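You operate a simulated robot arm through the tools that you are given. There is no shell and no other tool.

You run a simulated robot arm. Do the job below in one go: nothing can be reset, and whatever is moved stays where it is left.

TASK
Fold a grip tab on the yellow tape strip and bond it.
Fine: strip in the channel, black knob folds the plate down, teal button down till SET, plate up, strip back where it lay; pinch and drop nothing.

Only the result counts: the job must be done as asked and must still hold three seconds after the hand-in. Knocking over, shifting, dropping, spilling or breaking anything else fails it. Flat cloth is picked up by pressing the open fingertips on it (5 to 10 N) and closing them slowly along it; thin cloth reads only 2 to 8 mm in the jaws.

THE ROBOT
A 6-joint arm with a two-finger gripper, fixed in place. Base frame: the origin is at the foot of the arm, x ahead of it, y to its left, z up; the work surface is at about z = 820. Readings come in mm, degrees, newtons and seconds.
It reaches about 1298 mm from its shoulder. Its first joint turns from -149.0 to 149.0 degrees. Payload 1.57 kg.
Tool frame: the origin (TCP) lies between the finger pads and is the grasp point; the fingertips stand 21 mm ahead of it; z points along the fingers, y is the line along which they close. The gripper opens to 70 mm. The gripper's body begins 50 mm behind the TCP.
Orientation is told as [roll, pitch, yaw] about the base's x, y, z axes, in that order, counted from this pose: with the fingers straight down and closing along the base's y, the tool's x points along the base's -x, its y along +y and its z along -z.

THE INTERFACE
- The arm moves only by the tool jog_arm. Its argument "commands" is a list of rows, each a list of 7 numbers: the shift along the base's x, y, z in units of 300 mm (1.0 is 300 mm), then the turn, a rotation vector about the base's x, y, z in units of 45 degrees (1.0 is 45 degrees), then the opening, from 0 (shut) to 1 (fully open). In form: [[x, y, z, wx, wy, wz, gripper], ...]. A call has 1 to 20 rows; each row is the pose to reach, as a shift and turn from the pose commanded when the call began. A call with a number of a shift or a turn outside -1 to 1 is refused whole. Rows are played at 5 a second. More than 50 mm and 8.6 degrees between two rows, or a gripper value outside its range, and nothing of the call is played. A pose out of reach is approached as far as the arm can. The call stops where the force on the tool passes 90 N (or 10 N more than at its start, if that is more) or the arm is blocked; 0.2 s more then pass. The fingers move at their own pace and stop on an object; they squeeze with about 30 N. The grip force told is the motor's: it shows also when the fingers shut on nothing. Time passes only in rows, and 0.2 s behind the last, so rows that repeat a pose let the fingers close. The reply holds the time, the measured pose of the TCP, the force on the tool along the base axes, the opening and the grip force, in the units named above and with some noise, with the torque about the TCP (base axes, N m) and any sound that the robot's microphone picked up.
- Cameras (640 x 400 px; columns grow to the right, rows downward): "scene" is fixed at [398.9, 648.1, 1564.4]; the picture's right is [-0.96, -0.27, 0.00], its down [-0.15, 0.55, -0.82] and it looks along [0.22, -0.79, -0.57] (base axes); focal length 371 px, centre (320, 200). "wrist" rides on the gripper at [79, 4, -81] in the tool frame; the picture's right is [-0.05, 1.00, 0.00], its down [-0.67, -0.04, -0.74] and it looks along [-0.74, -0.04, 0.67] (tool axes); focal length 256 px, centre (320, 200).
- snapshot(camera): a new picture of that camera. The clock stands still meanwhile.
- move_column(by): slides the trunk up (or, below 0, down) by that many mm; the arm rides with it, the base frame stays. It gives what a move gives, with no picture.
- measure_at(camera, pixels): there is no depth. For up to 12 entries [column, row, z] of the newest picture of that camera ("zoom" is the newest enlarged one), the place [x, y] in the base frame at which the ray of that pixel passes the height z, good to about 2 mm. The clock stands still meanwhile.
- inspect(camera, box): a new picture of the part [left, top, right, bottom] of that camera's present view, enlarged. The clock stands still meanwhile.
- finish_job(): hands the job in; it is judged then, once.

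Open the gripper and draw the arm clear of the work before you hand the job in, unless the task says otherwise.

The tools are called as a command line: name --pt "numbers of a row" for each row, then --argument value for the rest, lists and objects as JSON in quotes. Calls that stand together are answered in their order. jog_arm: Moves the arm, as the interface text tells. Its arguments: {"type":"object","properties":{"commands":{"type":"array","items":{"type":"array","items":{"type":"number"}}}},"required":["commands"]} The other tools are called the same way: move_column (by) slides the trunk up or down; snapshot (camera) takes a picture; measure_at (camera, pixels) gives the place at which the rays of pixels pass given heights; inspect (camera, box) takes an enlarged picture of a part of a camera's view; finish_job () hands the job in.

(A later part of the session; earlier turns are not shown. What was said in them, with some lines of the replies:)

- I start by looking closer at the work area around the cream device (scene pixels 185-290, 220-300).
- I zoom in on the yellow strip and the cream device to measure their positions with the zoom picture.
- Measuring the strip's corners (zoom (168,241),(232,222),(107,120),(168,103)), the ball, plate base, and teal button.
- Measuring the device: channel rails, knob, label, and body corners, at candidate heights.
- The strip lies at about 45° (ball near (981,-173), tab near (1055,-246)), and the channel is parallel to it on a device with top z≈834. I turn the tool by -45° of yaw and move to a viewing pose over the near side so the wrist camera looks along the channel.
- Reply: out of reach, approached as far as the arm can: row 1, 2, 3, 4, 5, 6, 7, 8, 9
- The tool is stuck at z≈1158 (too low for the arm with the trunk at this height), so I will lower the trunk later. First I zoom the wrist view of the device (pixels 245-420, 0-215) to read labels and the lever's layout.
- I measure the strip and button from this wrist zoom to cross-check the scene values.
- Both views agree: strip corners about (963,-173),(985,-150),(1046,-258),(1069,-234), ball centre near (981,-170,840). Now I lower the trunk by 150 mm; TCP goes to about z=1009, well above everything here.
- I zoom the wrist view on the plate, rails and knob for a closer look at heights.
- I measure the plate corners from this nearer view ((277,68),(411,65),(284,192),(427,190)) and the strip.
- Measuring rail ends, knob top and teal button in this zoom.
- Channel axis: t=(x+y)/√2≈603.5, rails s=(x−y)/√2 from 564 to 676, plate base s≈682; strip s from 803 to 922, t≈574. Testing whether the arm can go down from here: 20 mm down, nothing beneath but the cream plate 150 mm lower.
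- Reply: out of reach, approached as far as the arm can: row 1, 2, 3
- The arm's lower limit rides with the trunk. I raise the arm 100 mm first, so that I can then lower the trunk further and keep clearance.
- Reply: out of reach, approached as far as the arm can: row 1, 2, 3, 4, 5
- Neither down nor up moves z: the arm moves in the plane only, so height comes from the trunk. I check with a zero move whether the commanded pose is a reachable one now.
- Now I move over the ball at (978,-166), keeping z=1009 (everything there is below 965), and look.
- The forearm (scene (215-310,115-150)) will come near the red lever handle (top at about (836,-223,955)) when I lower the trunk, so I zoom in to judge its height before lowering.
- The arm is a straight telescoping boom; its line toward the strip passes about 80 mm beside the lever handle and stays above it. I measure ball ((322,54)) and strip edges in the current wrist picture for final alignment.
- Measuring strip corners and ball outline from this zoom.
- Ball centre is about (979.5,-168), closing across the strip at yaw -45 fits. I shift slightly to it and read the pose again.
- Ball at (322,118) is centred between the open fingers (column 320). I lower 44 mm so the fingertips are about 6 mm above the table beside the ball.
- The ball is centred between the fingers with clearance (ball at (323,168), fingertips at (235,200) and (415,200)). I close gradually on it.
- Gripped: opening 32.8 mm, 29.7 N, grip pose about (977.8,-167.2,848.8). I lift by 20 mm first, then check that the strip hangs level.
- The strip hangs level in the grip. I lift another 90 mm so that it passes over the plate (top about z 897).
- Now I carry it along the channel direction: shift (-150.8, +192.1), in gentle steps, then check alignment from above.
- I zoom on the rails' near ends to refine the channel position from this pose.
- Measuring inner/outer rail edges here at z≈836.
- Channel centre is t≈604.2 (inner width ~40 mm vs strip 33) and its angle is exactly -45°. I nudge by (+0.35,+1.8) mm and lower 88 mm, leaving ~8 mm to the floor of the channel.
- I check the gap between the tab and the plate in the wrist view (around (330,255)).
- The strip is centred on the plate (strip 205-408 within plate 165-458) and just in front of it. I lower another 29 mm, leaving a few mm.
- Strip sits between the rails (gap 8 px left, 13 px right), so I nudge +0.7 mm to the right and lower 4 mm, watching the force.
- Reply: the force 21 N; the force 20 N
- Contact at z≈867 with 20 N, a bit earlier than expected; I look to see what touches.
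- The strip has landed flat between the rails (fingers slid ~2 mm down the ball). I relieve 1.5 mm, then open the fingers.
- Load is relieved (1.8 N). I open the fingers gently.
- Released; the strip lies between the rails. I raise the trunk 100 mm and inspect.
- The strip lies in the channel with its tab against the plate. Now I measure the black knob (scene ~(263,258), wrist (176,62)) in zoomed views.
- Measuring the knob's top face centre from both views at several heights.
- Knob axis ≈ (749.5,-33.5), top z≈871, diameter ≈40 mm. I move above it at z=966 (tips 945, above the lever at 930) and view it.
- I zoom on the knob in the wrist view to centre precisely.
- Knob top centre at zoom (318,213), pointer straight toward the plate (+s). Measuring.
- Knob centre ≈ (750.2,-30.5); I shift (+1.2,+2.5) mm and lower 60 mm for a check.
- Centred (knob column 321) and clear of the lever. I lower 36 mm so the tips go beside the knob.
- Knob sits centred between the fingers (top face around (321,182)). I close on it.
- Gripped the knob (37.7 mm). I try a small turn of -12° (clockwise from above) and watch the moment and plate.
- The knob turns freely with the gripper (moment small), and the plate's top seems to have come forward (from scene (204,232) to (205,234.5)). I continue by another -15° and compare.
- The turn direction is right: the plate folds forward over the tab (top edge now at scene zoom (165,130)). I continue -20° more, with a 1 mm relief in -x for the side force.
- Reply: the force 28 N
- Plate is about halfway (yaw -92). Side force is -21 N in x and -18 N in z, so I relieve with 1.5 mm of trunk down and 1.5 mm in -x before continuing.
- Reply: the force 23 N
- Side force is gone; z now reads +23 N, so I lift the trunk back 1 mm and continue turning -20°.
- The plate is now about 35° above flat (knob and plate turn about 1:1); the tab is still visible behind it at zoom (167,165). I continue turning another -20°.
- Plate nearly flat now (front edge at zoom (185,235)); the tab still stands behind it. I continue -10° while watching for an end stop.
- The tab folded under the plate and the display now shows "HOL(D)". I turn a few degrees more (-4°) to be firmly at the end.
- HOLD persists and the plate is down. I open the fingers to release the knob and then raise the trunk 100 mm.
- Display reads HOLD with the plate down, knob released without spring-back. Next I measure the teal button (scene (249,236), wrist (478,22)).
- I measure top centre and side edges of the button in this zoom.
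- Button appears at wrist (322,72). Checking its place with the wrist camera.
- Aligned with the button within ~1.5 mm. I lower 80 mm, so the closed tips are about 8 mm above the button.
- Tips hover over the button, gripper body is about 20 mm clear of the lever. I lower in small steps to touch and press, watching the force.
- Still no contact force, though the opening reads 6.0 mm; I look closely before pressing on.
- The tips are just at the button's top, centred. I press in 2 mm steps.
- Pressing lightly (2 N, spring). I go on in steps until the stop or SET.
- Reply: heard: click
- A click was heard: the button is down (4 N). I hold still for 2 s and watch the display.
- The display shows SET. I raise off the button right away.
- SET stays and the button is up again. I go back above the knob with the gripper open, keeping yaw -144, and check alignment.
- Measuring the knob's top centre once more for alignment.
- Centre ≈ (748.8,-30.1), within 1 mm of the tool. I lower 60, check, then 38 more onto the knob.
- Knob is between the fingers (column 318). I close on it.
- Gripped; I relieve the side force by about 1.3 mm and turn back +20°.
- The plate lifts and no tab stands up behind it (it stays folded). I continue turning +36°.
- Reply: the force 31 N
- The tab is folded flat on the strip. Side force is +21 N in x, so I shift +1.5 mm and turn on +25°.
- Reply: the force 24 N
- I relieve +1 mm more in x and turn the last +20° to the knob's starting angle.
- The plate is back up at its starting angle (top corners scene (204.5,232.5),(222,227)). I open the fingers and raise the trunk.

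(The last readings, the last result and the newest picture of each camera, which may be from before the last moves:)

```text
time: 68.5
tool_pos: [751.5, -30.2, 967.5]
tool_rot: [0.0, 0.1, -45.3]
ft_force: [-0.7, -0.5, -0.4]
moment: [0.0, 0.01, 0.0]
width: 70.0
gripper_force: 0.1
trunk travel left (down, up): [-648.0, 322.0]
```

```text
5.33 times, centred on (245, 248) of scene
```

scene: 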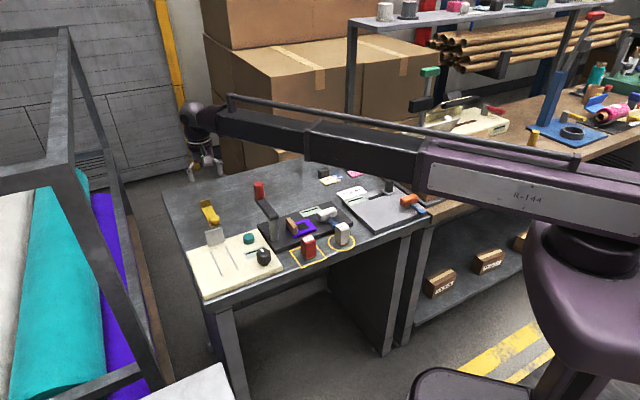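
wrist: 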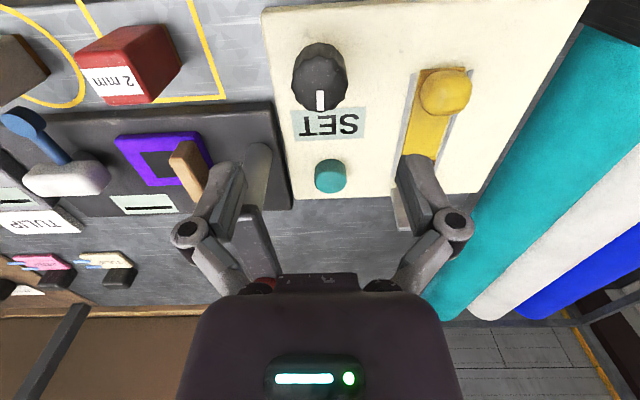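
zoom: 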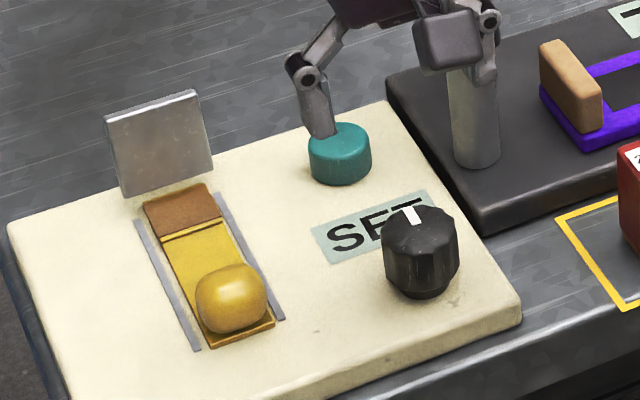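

Folded and bonded strip lies in the channel, plate up. I return above the ball in the channel (shift +78.2,+55.9, yaw +0.27°) and check alignment.

jog_arm --pt "0.065 0.0466 0 0 0 0.003 1" --pt "0.13 0.093 0 0 0 0.006 1" --pt "0.196 0.14 0 0 0 0.006 1" --pt "0.2608 0.1864 0 0 0 0.006 1" --pt "0.2608 0.1864 0 0 0 0.006 1" --pt "0.2608 0.1864 0 0 0 0.006 1"

inspect --camera "wrist" --box '[240, 30, 400, 130]'

inspect --camera "wrist" --box '[270, 40, 380, 240]'

```text
time: 69.9
tool_pos: [830.4, 26.7, 967.1]
tool_rot: [0.0, 0.0, -45.0]
ft_force: [-0.3, 0.2, 0.5]
moment: [-0.02, -0.01, -0.01]
width: 70.3
gripper_force: 0.0
trunk travel left (down, up): [-648.0, 322.0]
```

```text
4.00 times, centred on (320, 80) of wrist
```

zoom: 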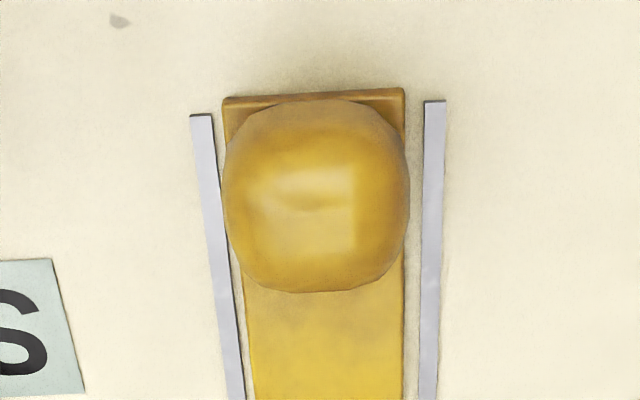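

```text
2.00 times, centred on (325, 140) of wrist
```

zoom: 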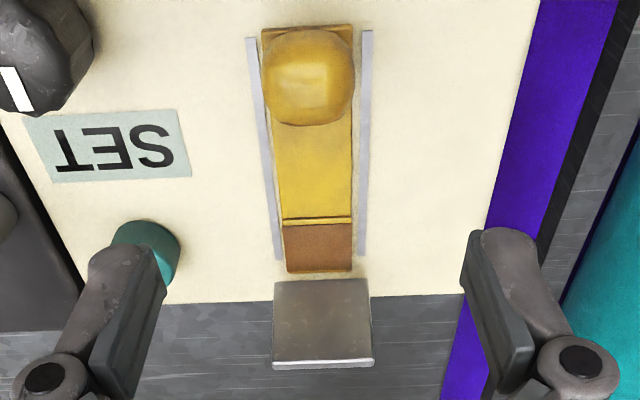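

Ball is centred (column 319). I lower 100 mm to the same height as at release (z≈867).

move_column --by -60

move_column --by -40

snapshot --camera "wrist"

```text
time: 70.9
tool_pos: [829.7, 26.3, 907.5]
tool_rot: [0.0, -0.1, -44.9]
ft_force: [0.8, 0.4, -0.3]
moment: [0.04, 0.0, -0.03]
width: 69.8
gripper_force: 0.0
trunk travel left (down, up): [-588.0, 382.0]
```

```text
time: 71.8
tool_pos: [828.7, 26.5, 867.7]
tool_rot: [0.0, 0.1, -45.0]
ft_force: [0.7, -0.6, -1.0]
moment: [-0.01, 0.01, 0.01]
width: 69.8
gripper_force: 0.0
trunk travel left (down, up): [-548.0, 422.0]
```

```text
taken
```

wrist: 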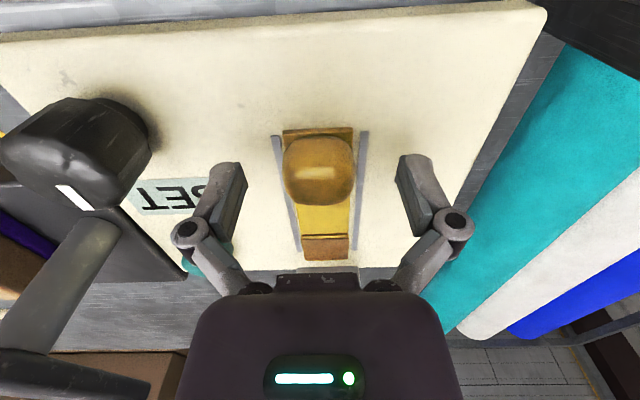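

Ball at (319,172), as before. I close on it gradually.

jog_arm --pt "0 0 0 0 0 0 0.6" --pt "0 0 0 0 0 0 0.52" --pt "0 0 0 0 0 0 0.48" --pt "0 0 0 0 0 0 0.44" --pt "0 0 0 0 0 0 0.4" --pt "0 0 0 0 0 0 0.3" --pt "0 0 0 0 0 0 0.2" --pt "0 0 0 0 0 0 0" --pt "0 0 0 0 0 0 0" --pt "0 0 0 0 0 0 0"

move_column --by 15

snapshot --camera "wrist"

inspect --camera "scene" --box '[195, 210, 295, 285]'

```text
time: 74.0
tool_pos: [829.2, 26.2, 867.3]
tool_rot: [0.0, 0.1, -45.0]
ft_force: [0.7, -0.7, 2.4]
moment: [-0.03, -0.06, -0.01]
width: 32.5
gripper_force: 29.8
trunk travel left (down, up): [-548.0, 422.0]
```

```text
time: 74.6
tool_pos: [828.8, 26.2, 881.4]
tool_rot: [-0.1, 0.0, -45.0]
ft_force: [1.4, -0.7, -2.7]
moment: [0.21, 0.21, 0.08]
width: 32.7
gripper_force: 29.8
trunk travel left (down, up): [-563.0, 407.0]
```

```text
taken
```

wrist: 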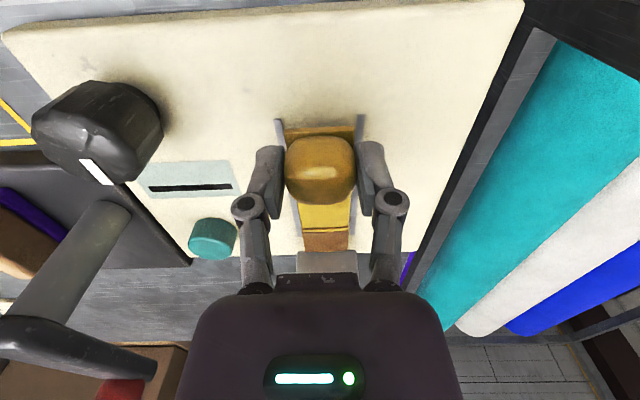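

```text
5.33 times, centred on (245, 248) of scene
```

zoom: 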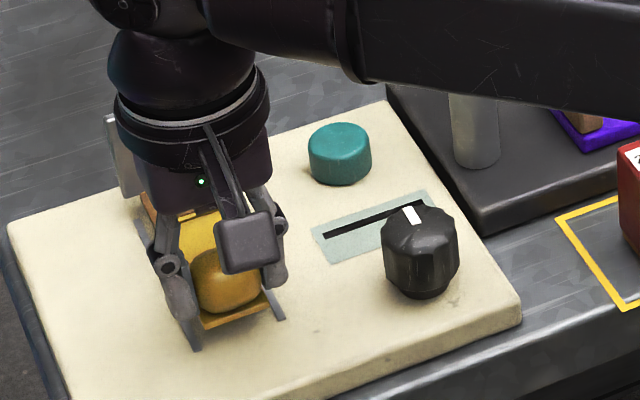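

The display cleared as the strip left, and it's held as before (near-end corners at (285,128),(354,126)). I lift 78 mm more to pass over the plate.

move_column --by 78

snapshot --camera "wrist"

inspect --camera "scene" --box '[185, 190, 285, 265]'

```text
time: 75.7
tool_pos: [829.7, 25.7, 959.2]
tool_rot: [0.0, 0.0, -44.9]
ft_force: [0.5, 0.1, 0.1]
moment: [0.0, 0.03, 0.0]
width: 32.8
gripper_force: 30.0
trunk travel left (down, up): [-641.0, 329.0]
```

```text
taken
```

wrist: 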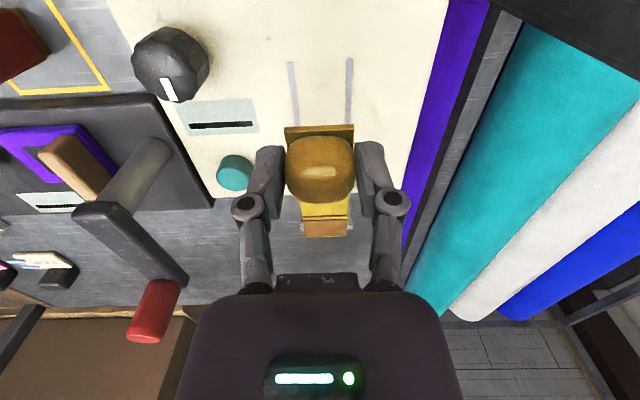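

```text
5.33 times, centred on (235, 228) of scene
```

zoom: 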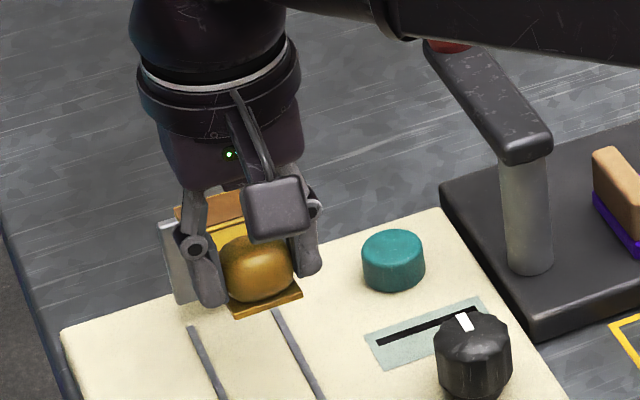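

The strip's far end now appears higher in the picture (row 237 instead of ~255), so the strip may have pitched in the grip as it passed the plate edge. I zoom in to judge the tilt.

inspect --camera "wrist" --box '[270, 110, 370, 270]'

inspect --camera "scene" --box '[200, 210, 250, 250]'

```text
2.50 times, centred on (320, 190) of wrist
```

zoom: 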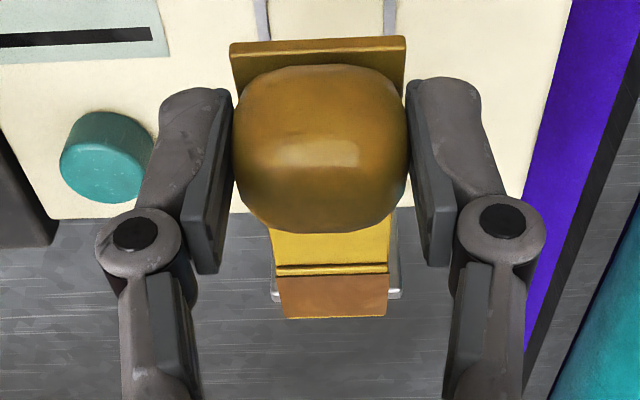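

```text
10.00 times, centred on (225, 230) of scene
```

zoom: 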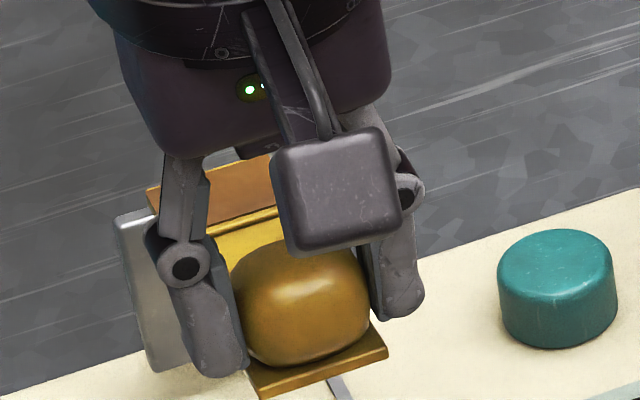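

The strip is pitched about 8° (far end down) in the grip. I raise 35 mm more for clearance over the plate, then carry it back to the start place with the inverse shift (+149.9,-194.4).

move_column --by 35

jog_arm --pt "0.025 -0.0324 0 0 0 0 0" --pt "0.075 -0.097 0 0 0 0 0" --pt "0.125 -0.162 0 0 0 0 0" --pt "0.175 -0.227 0 0 0 0 0" --pt "0.225 -0.2916 0 0 0 0 0" --pt "0.275 -0.356 0 0 0 0 0" --pt "0.325 -0.421 0 0 0 0 0" --pt "0.375 -0.486 0 0 0 0 0" --pt "0.425 -0.551 0 0 0 0 0" --pt "0.47 -0.61 0 0 0 0 0" --pt "0.4998 -0.648 0 0 0 0 0" --pt "0.4998 -0.648 0 0 0 0 0" --pt "0.4998 -0.648 0 0 0 0 0"

snapshot --camera "wrist"

inspect --camera "scene" --box '[180, 165, 290, 250]'

```text
time: 76.5
tool_pos: [829.6, 26.5, 994.2]
tool_rot: [0.0, 0.0, -45.0]
ft_force: [0.3, -0.2, -0.1]
moment: [-0.02, 0.0, 0.02]
width: 32.7
gripper_force: 30.2
trunk travel left (down, up): [-676.0, 294.0]
```

```text
time: 79.3
tool_pos: [979.2, -168.7, 994.1]
tool_rot: [-0.1, 0.0, -45.0]
ft_force: [0.9, 0.4, 0.5]
moment: [-0.03, 0.02, 0.0]
width: 32.9
gripper_force: 30.0
trunk travel left (down, up): [-676.0, 294.0]
```

```text
taken
```

wrist: 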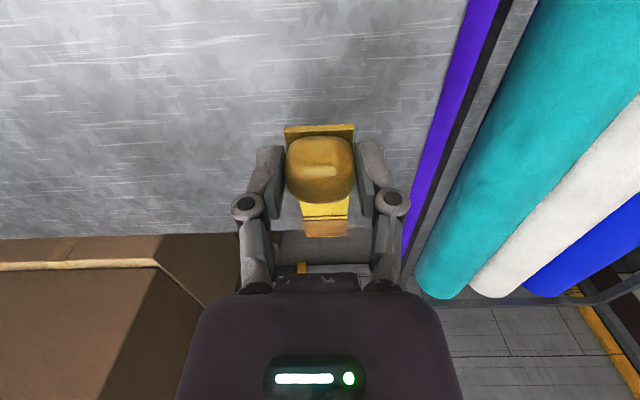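

```text
4.71 times, centred on (235, 208) of scene
```

zoom: 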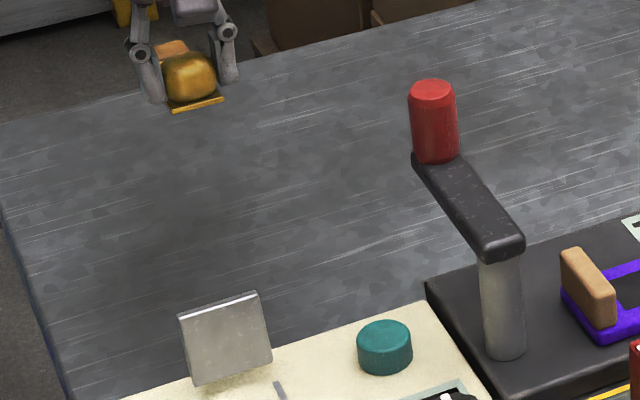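

Back above the starting place (979,-168). I lower 115 mm to z≈879, still with the drooping far end about 10 mm above the table.

move_column --by -115

inspect --camera "scene" --box '[180, 180, 270, 240]'

snapshot --camera "wrist"

```text
time: 80.8
tool_pos: [978.6, -166.9, 880.0]
tool_rot: [0.0, 0.0, -45.0]
ft_force: [-0.3, -0.4, -0.1]
moment: [0.02, 0.02, 0.0]
width: 32.8
gripper_force: 30.0
trunk travel left (down, up): [-561.0, 409.0]
```

```text
6.67 times, centred on (225, 210) of scene
```

zoom: 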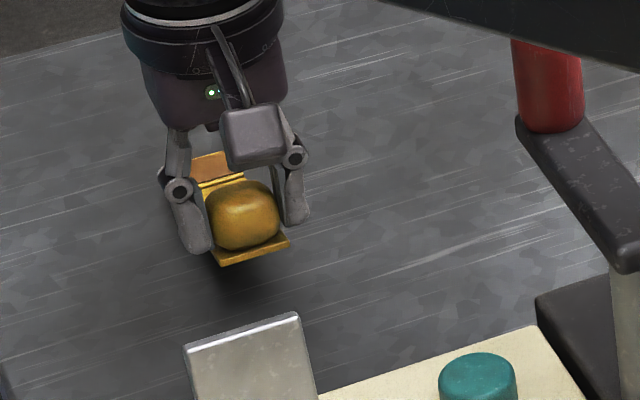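

```text
taken
```

wrist: 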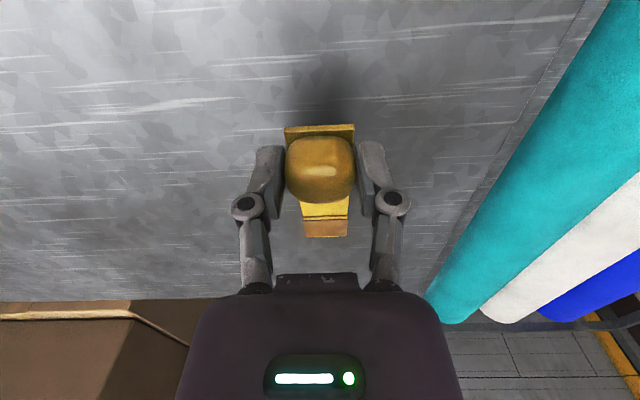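

Lowering further in small steps; the far end should touch first and the strip will be laid flat by gentle pressing.

jog_arm --pt "-0.0025 0.0025 0 0 0 0 0" --pt "-0.0025 0.0025 0 0 0 0 0"

move_column --by -12

move_column --by -5

inspect --camera "wrist" --box '[270, 110, 370, 270]'

```text
time: 81.4
tool_pos: [978.5, -167.7, 879.3]
tool_rot: [0.0, 0.1, -45.1]
ft_force: [-0.5, 0.1, -0.7]
moment: [0.03, -0.02, -0.05]
width: 32.6
gripper_force: 29.9
trunk travel left (down, up): [-561.0, 409.0]
```

```text
time: 82.0
tool_pos: [978.7, -168.5, 869.1]
tool_rot: [0.0, 0.0, -44.9]
ft_force: [0.0, -0.7, 0.8]
moment: [-0.02, -0.08, -0.06]
width: 32.8
gripper_force: 30.3
trunk travel left (down, up): [-549.0, 421.0]
```

```text
time: 82.5
tool_pos: [978.1, -166.2, 863.3]
tool_rot: [0.0, 0.0, -45.0]
ft_force: [-2.0, 1.2, 5.6]
moment: [-0.34, -0.32, -0.03]
width: 32.8
gripper_force: 30.1
trunk travel left (down, up): [-544.0, 426.0]
```

```text
2.50 times, centred on (320, 190) of wrist
```

zoom: 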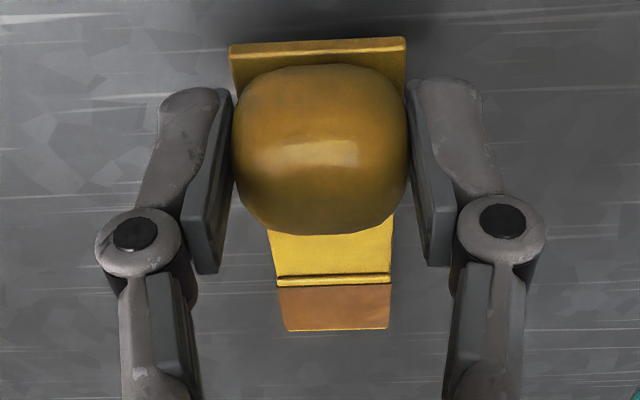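

The far end touches (5.6 N) and the strip is turning flat in the grip. I keep lowering in steps.

move_column --by -5

move_column --by -4

inspect --camera "wrist" --box '[270, 110, 370, 270]'

inspect --camera "scene" --box '[180, 180, 270, 240]'

```text
time: 83.1
tool_pos: [978.2, -166.9, 858.5]
tool_rot: [0.0, 0.0, -45.0]
ft_force: [-0.9, 1.5, 4.8]
moment: [-0.31, -0.32, 0.01]
width: 32.8
gripper_force: 30.1
trunk travel left (down, up): [-539.0, 431.0]
```

```text
time: 83.6
tool_pos: [978.0, -167.5, 854.3]
tool_rot: [-0.1, 0.0, -45.0]
ft_force: [-0.5, 2.1, 4.4]
moment: [-0.36, -0.31, 0.0]
width: 32.8
gripper_force: 29.9
trunk travel left (down, up): [-535.0, 435.0]
```

```text
2.50 times, centred on (320, 190) of wrist
```

zoom: 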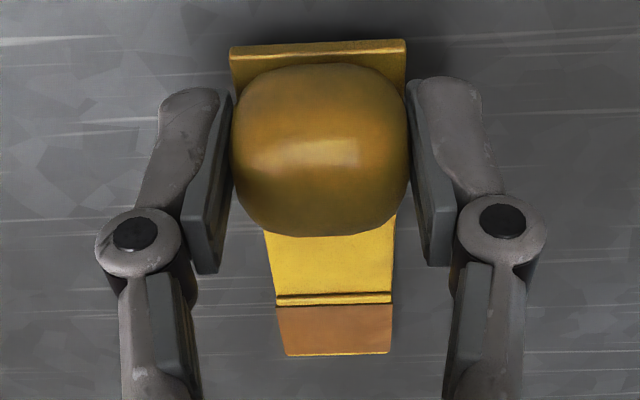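

```text
6.67 times, centred on (225, 210) of scene
```

zoom: 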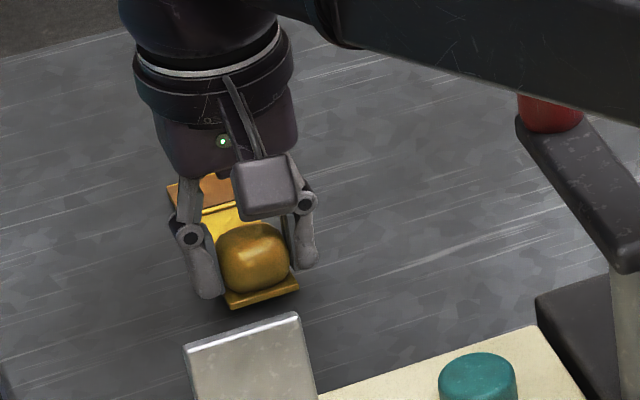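

Nearly flat now (z 854). I lower 3 mm, then 1.5 mm at a time until the whole strip bears on the table.

move_column --by -3

move_column --by -1.5

inspect --camera "wrist" --box '[270, 110, 370, 270]'

```text
time: 84.1
tool_pos: [978.4, -166.4, 851.0]
tool_rot: [0.0, -0.1, -45.0]
ft_force: [-1.1, 1.7, 5.1]
moment: [-0.4, -0.38, -0.01]
width: 32.9
gripper_force: 30.0
trunk travel left (down, up): [-532.0, 438.0]
```

```text
time: 84.6
tool_pos: [977.7, -166.3, 850.5]
tool_rot: [-0.1, 0.0, -45.1]
ft_force: [-0.8, 0.5, 5.7]
moment: [-0.48, -0.5, 0.01]
width: 32.6
gripper_force: 29.8
trunk travel left (down, up): [-531.0, 439.0]
```

```text
2.50 times, centred on (320, 190) of wrist
```

zoom: 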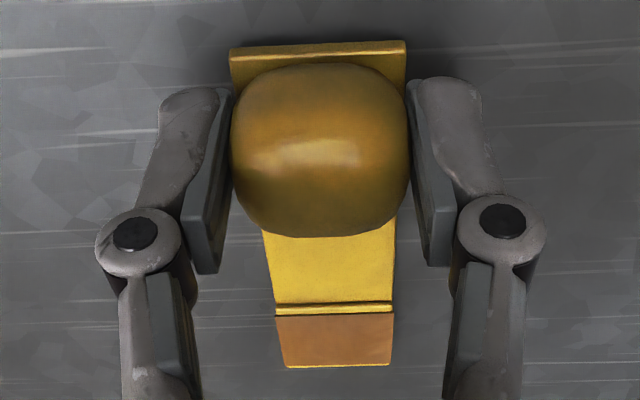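

Almost level (far end at row 256). Another 1.5 mm steps until the force rises.

move_column --by -1.5

inspect --camera "wrist" --box '[270, 110, 370, 270]'

```text
time: 85.1
tool_pos: [977.6, -166.9, 849.5]
tool_rot: [-0.1, 0.0, -45.0]
ft_force: [-0.6, 1.1, 7.0]
moment: [-0.5, -0.49, 0.0]
width: 32.9
gripper_force: 30.0
trunk travel left (down, up): [-529.0, 441.0]
```

```text
2.50 times, centred on (320, 190) of wrist
```

zoom: 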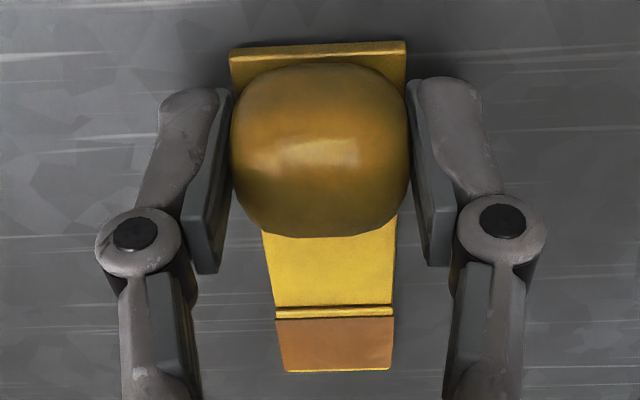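

Level now (far end row 258, force 7 N). One more 1 mm step to confirm the near end bears too.

move_column --by -1

inspect --camera "scene" --box '[190, 195, 250, 235]'

```text
time: 85.7
tool_pos: [977.3, -166.7, 847.2]
tool_rot: [0.0, 0.0, -45.0]
ft_force: [-0.6, 0.5, 6.5]
moment: [-0.51, -0.49, 0.04]
width: 33.0
gripper_force: 29.8
trunk travel left (down, up): [-528.0, 442.0]
```

```text
10.00 times, centred on (220, 215) of scene
```

zoom: 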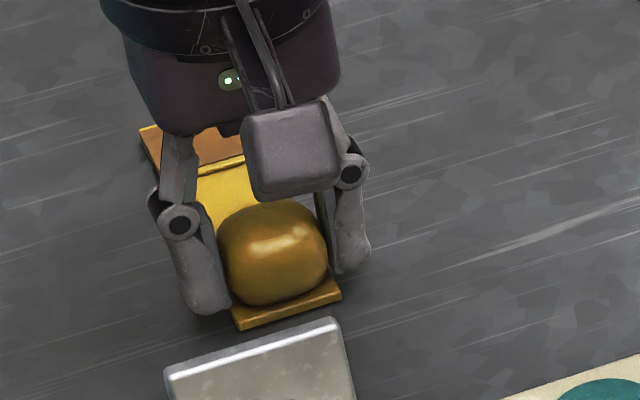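

The moment shows the load still only at the far end; I go another 1 mm at a time (tips are still 5 mm above the table).

move_column --by -1

move_column --by -0.7

```text
time: 86.2
tool_pos: [977.2, -167.1, 846.6]
tool_rot: [0.1, 0.0, -45.1]
ft_force: [1.3, 1.2, 11.2]
moment: [-0.38, -0.39, 0.03]
width: 33.0
gripper_force: 30.1
trunk travel left (down, up): [-527.0, 443.0]
```

```text
time: 86.7
tool_pos: [977.1, -167.0, 847.1]
tool_rot: [0.2, -0.1, -45.0]
ft_force: [3.5, -1.1, 17.4]
moment: [-0.17, -0.24, 0.05]
width: 32.9
gripper_force: 30.0
trunk travel left (down, up): [-526.0, 444.0]
```

Force rises to 17 N and the moment drops, so the strip is flat on the table. I relieve 0.8 mm and open gently.

move_column --by 0.8

jog_arm --pt "0 0 0 0 0 0 0.48" --pt "0 0 0 0 0 0 0.5" --pt "0 0 0 0 0 0 0.55" --pt "0 0 0 0 0 0 0.6" --pt "0 0 0 0 0 0 0.8" --pt "0 0 0 0 0 0 1" --pt "0 0 0 0 0 0 1"

snapshot --camera "wrist"

```text
time: 87.2
tool_pos: [978.4, -166.8, 846.3]
tool_rot: [0.0, 0.0, -45.0]
ft_force: [0.2, 0.3, 10.8]
moment: [-0.11, -0.14, 0.03]
width: 32.8
gripper_force: 29.5
trunk travel left (down, up): [-527.0, 443.0]
```

```text
time: 88.8
tool_pos: [979.4, -167.1, 846.6]
tool_rot: [0.1, 0.0, -45.0]
ft_force: [0.3, 0.1, 0.4]
moment: [-0.02, 0.0, 0.02]
width: 70.1
gripper_force: 0.1
trunk travel left (down, up): [-527.0, 443.0]
```

```text
taken
```

wrist: 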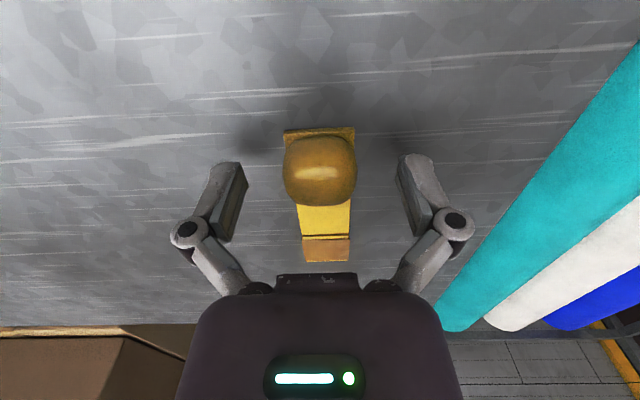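

Released; the strip lies flat with the folded tab. I raise the trunk 120 mm clear and check its place against the original.

move_column --by 120

inspect --camera "scene" --box '[185, 190, 285, 252]'

measure_at --camera "zoom" --pixels '[[168, 241, 821], [232, 222, 821], [107, 120, 821], [168, 103, 821]]'

```text
time: 90.3
tool_pos: [978.9, -167.1, 966.0]
tool_rot: [0.0, 0.0, -45.0]
ft_force: [0.8, -0.1, 0.2]
moment: [-0.02, -0.02, -0.01]
width: 70.0
gripper_force: 0.1
trunk travel left (down, up): [-647.0, 323.0]
```

```text
6.40 times, centred on (235, 221) of scene
```

zoom: 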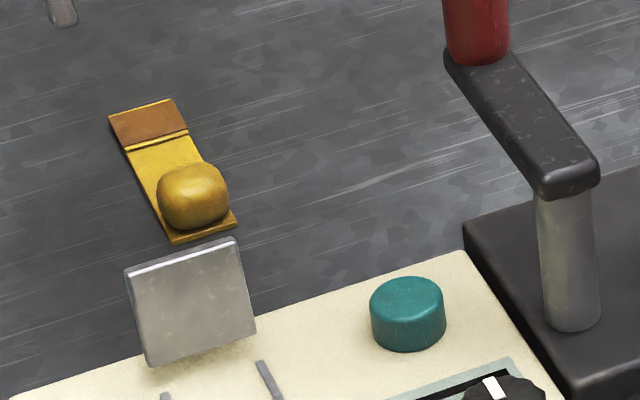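

```text
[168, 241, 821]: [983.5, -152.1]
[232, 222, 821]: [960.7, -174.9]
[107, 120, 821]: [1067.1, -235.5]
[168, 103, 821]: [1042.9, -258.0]
```

Strip is back, tab folded. Compared to the original zoom (near corners (168,241),(232,222)), they are now at about (173,245),(237,223); I measure the difference.

measure_at --camera "zoom" --pixels '[[173, 245, 821], [238, 224, 821], [168, 241, 821], [232, 222, 821], [109, 120, 822], [175, 101, 822], [193, 196, 838], [188, 195, 838]]'

snapshot --camera "wrist"

inspect --camera "wrist" --box '[270, 20, 370, 165]'

```text
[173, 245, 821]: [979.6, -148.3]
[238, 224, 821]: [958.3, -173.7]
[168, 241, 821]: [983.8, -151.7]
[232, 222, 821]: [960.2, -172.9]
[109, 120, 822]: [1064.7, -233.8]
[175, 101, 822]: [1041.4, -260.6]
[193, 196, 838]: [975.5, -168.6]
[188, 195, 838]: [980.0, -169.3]
```

```text
taken
```

wrist: 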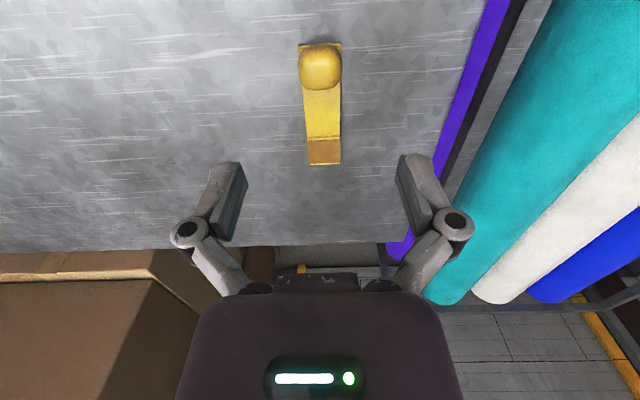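

```text
2.76 times, centred on (320, 92) of wrist
```

zoom: 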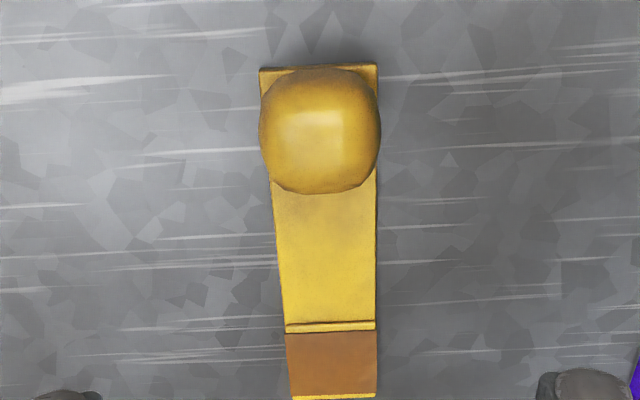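

The strip is about 4 mm short of its old place in the direction toward the device. I confirm with the wrist zoom's corners.

measure_at --camera "zoom" --pixels '[[260, 69, 821], [377, 65, 821], [292, 399, 821], [376, 396, 821], [320, 128, 840], [261, 125, 840], [380, 122, 840]]'

```text
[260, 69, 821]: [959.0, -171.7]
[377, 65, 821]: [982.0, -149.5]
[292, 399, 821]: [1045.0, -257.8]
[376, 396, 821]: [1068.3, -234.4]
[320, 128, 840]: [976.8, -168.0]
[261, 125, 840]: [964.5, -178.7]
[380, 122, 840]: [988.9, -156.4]
```

Wrist and scene views agree on an offset of only about 3 mm, within measuring accuracy, and flat with the same heading. The plate is up and the knob pointer is where it was, so I raise the trunk clear.

move_column --by 192

jog_arm --pt "-0.1 -0.02 0 0 0 0 1" --pt "-0.23 -0.045 0 0 0 0 1" --pt "-0.36 -0.07 0 0 0 0 1" --pt "-0.49 -0.1 0 0 0 0 1" --pt "-0.62 -0.13 0 0 0 0 1" --pt "-0.75 -0.16 0 0 0 0 1" --pt "-0.88 -0.19 0 0 0 0 1" --pt "-1 -0.215 0 0 0 0 1" --pt "-1 -0.215 0 0 0 0 1" --pt "-1 -0.215 0 0 0 0 1"

snapshot --camera "scene"

inspect --camera "scene" --box '[180, 170, 300, 305]'

```text
time: 92.4
tool_pos: [977.6, -167.8, 1157.4]
tool_rot: [-0.1, 0.0, -44.9]
ft_force: [-0.2, -0.3, -0.7]
moment: [-0.01, -0.03, 0.04]
width: 70.3
gripper_force: 0.0
trunk travel left (down, up): [-839.0, 131.0]
```

```text
time: 94.6
tool_pos: [676.8, -230.9, 1157.6]
tool_rot: [0.0, -0.1, -45.0]
ft_force: [-1.0, -0.6, 0.0]
moment: [-0.04, 0.0, 0.0]
width: 70.3
gripper_force: 0.0
trunk travel left (down, up): [-839.0, 131.0]
```

```text
taken
```

scene: 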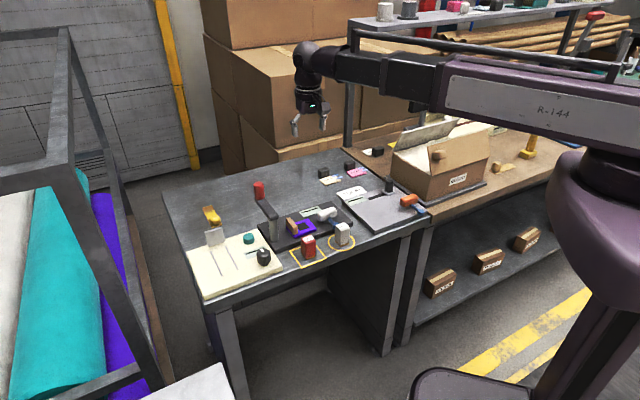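

```text
2.96 times, centred on (240, 238) of scene
```

zoom: 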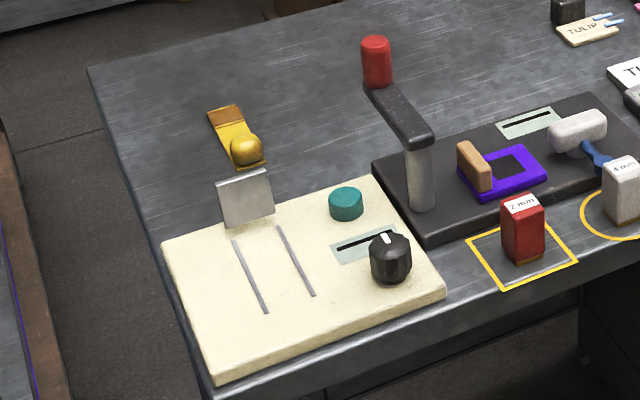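

The final picture matches the start: strip flat in its place with the tab folded and bonded, plate up, knob and all the other items unmoved, gripper open and arm clear. I hand the job in.

finish_job

```text
The job is handed in.
```

The yellow strip now has its grip tab folded and bonded, and it lies flat again where it started. I have handed the job in, but the reply gave no verdict.

- **Bond:** the display went from HOLD to SET while I held the teal button down, and the tab stayed folded when the plate came back up.
- **Strip position:** it sits about 3–4 mm from its original spot, at the same angle. The position readings are only good to about 2 mm, so I left it rather than handle it again.
- **Tilt on the way out:** the strip's far end tipped down about 8° in the grip while I lifted it from the channel, probably from catching on the plate's edge. It settled flat on the table before I let go, and nothing was dropped.
- **Everything else:** the plate is up, the knob is back at its starting angle, and the other items look unmoved in the last picture. The gripper is open and the arm is clear of the work.
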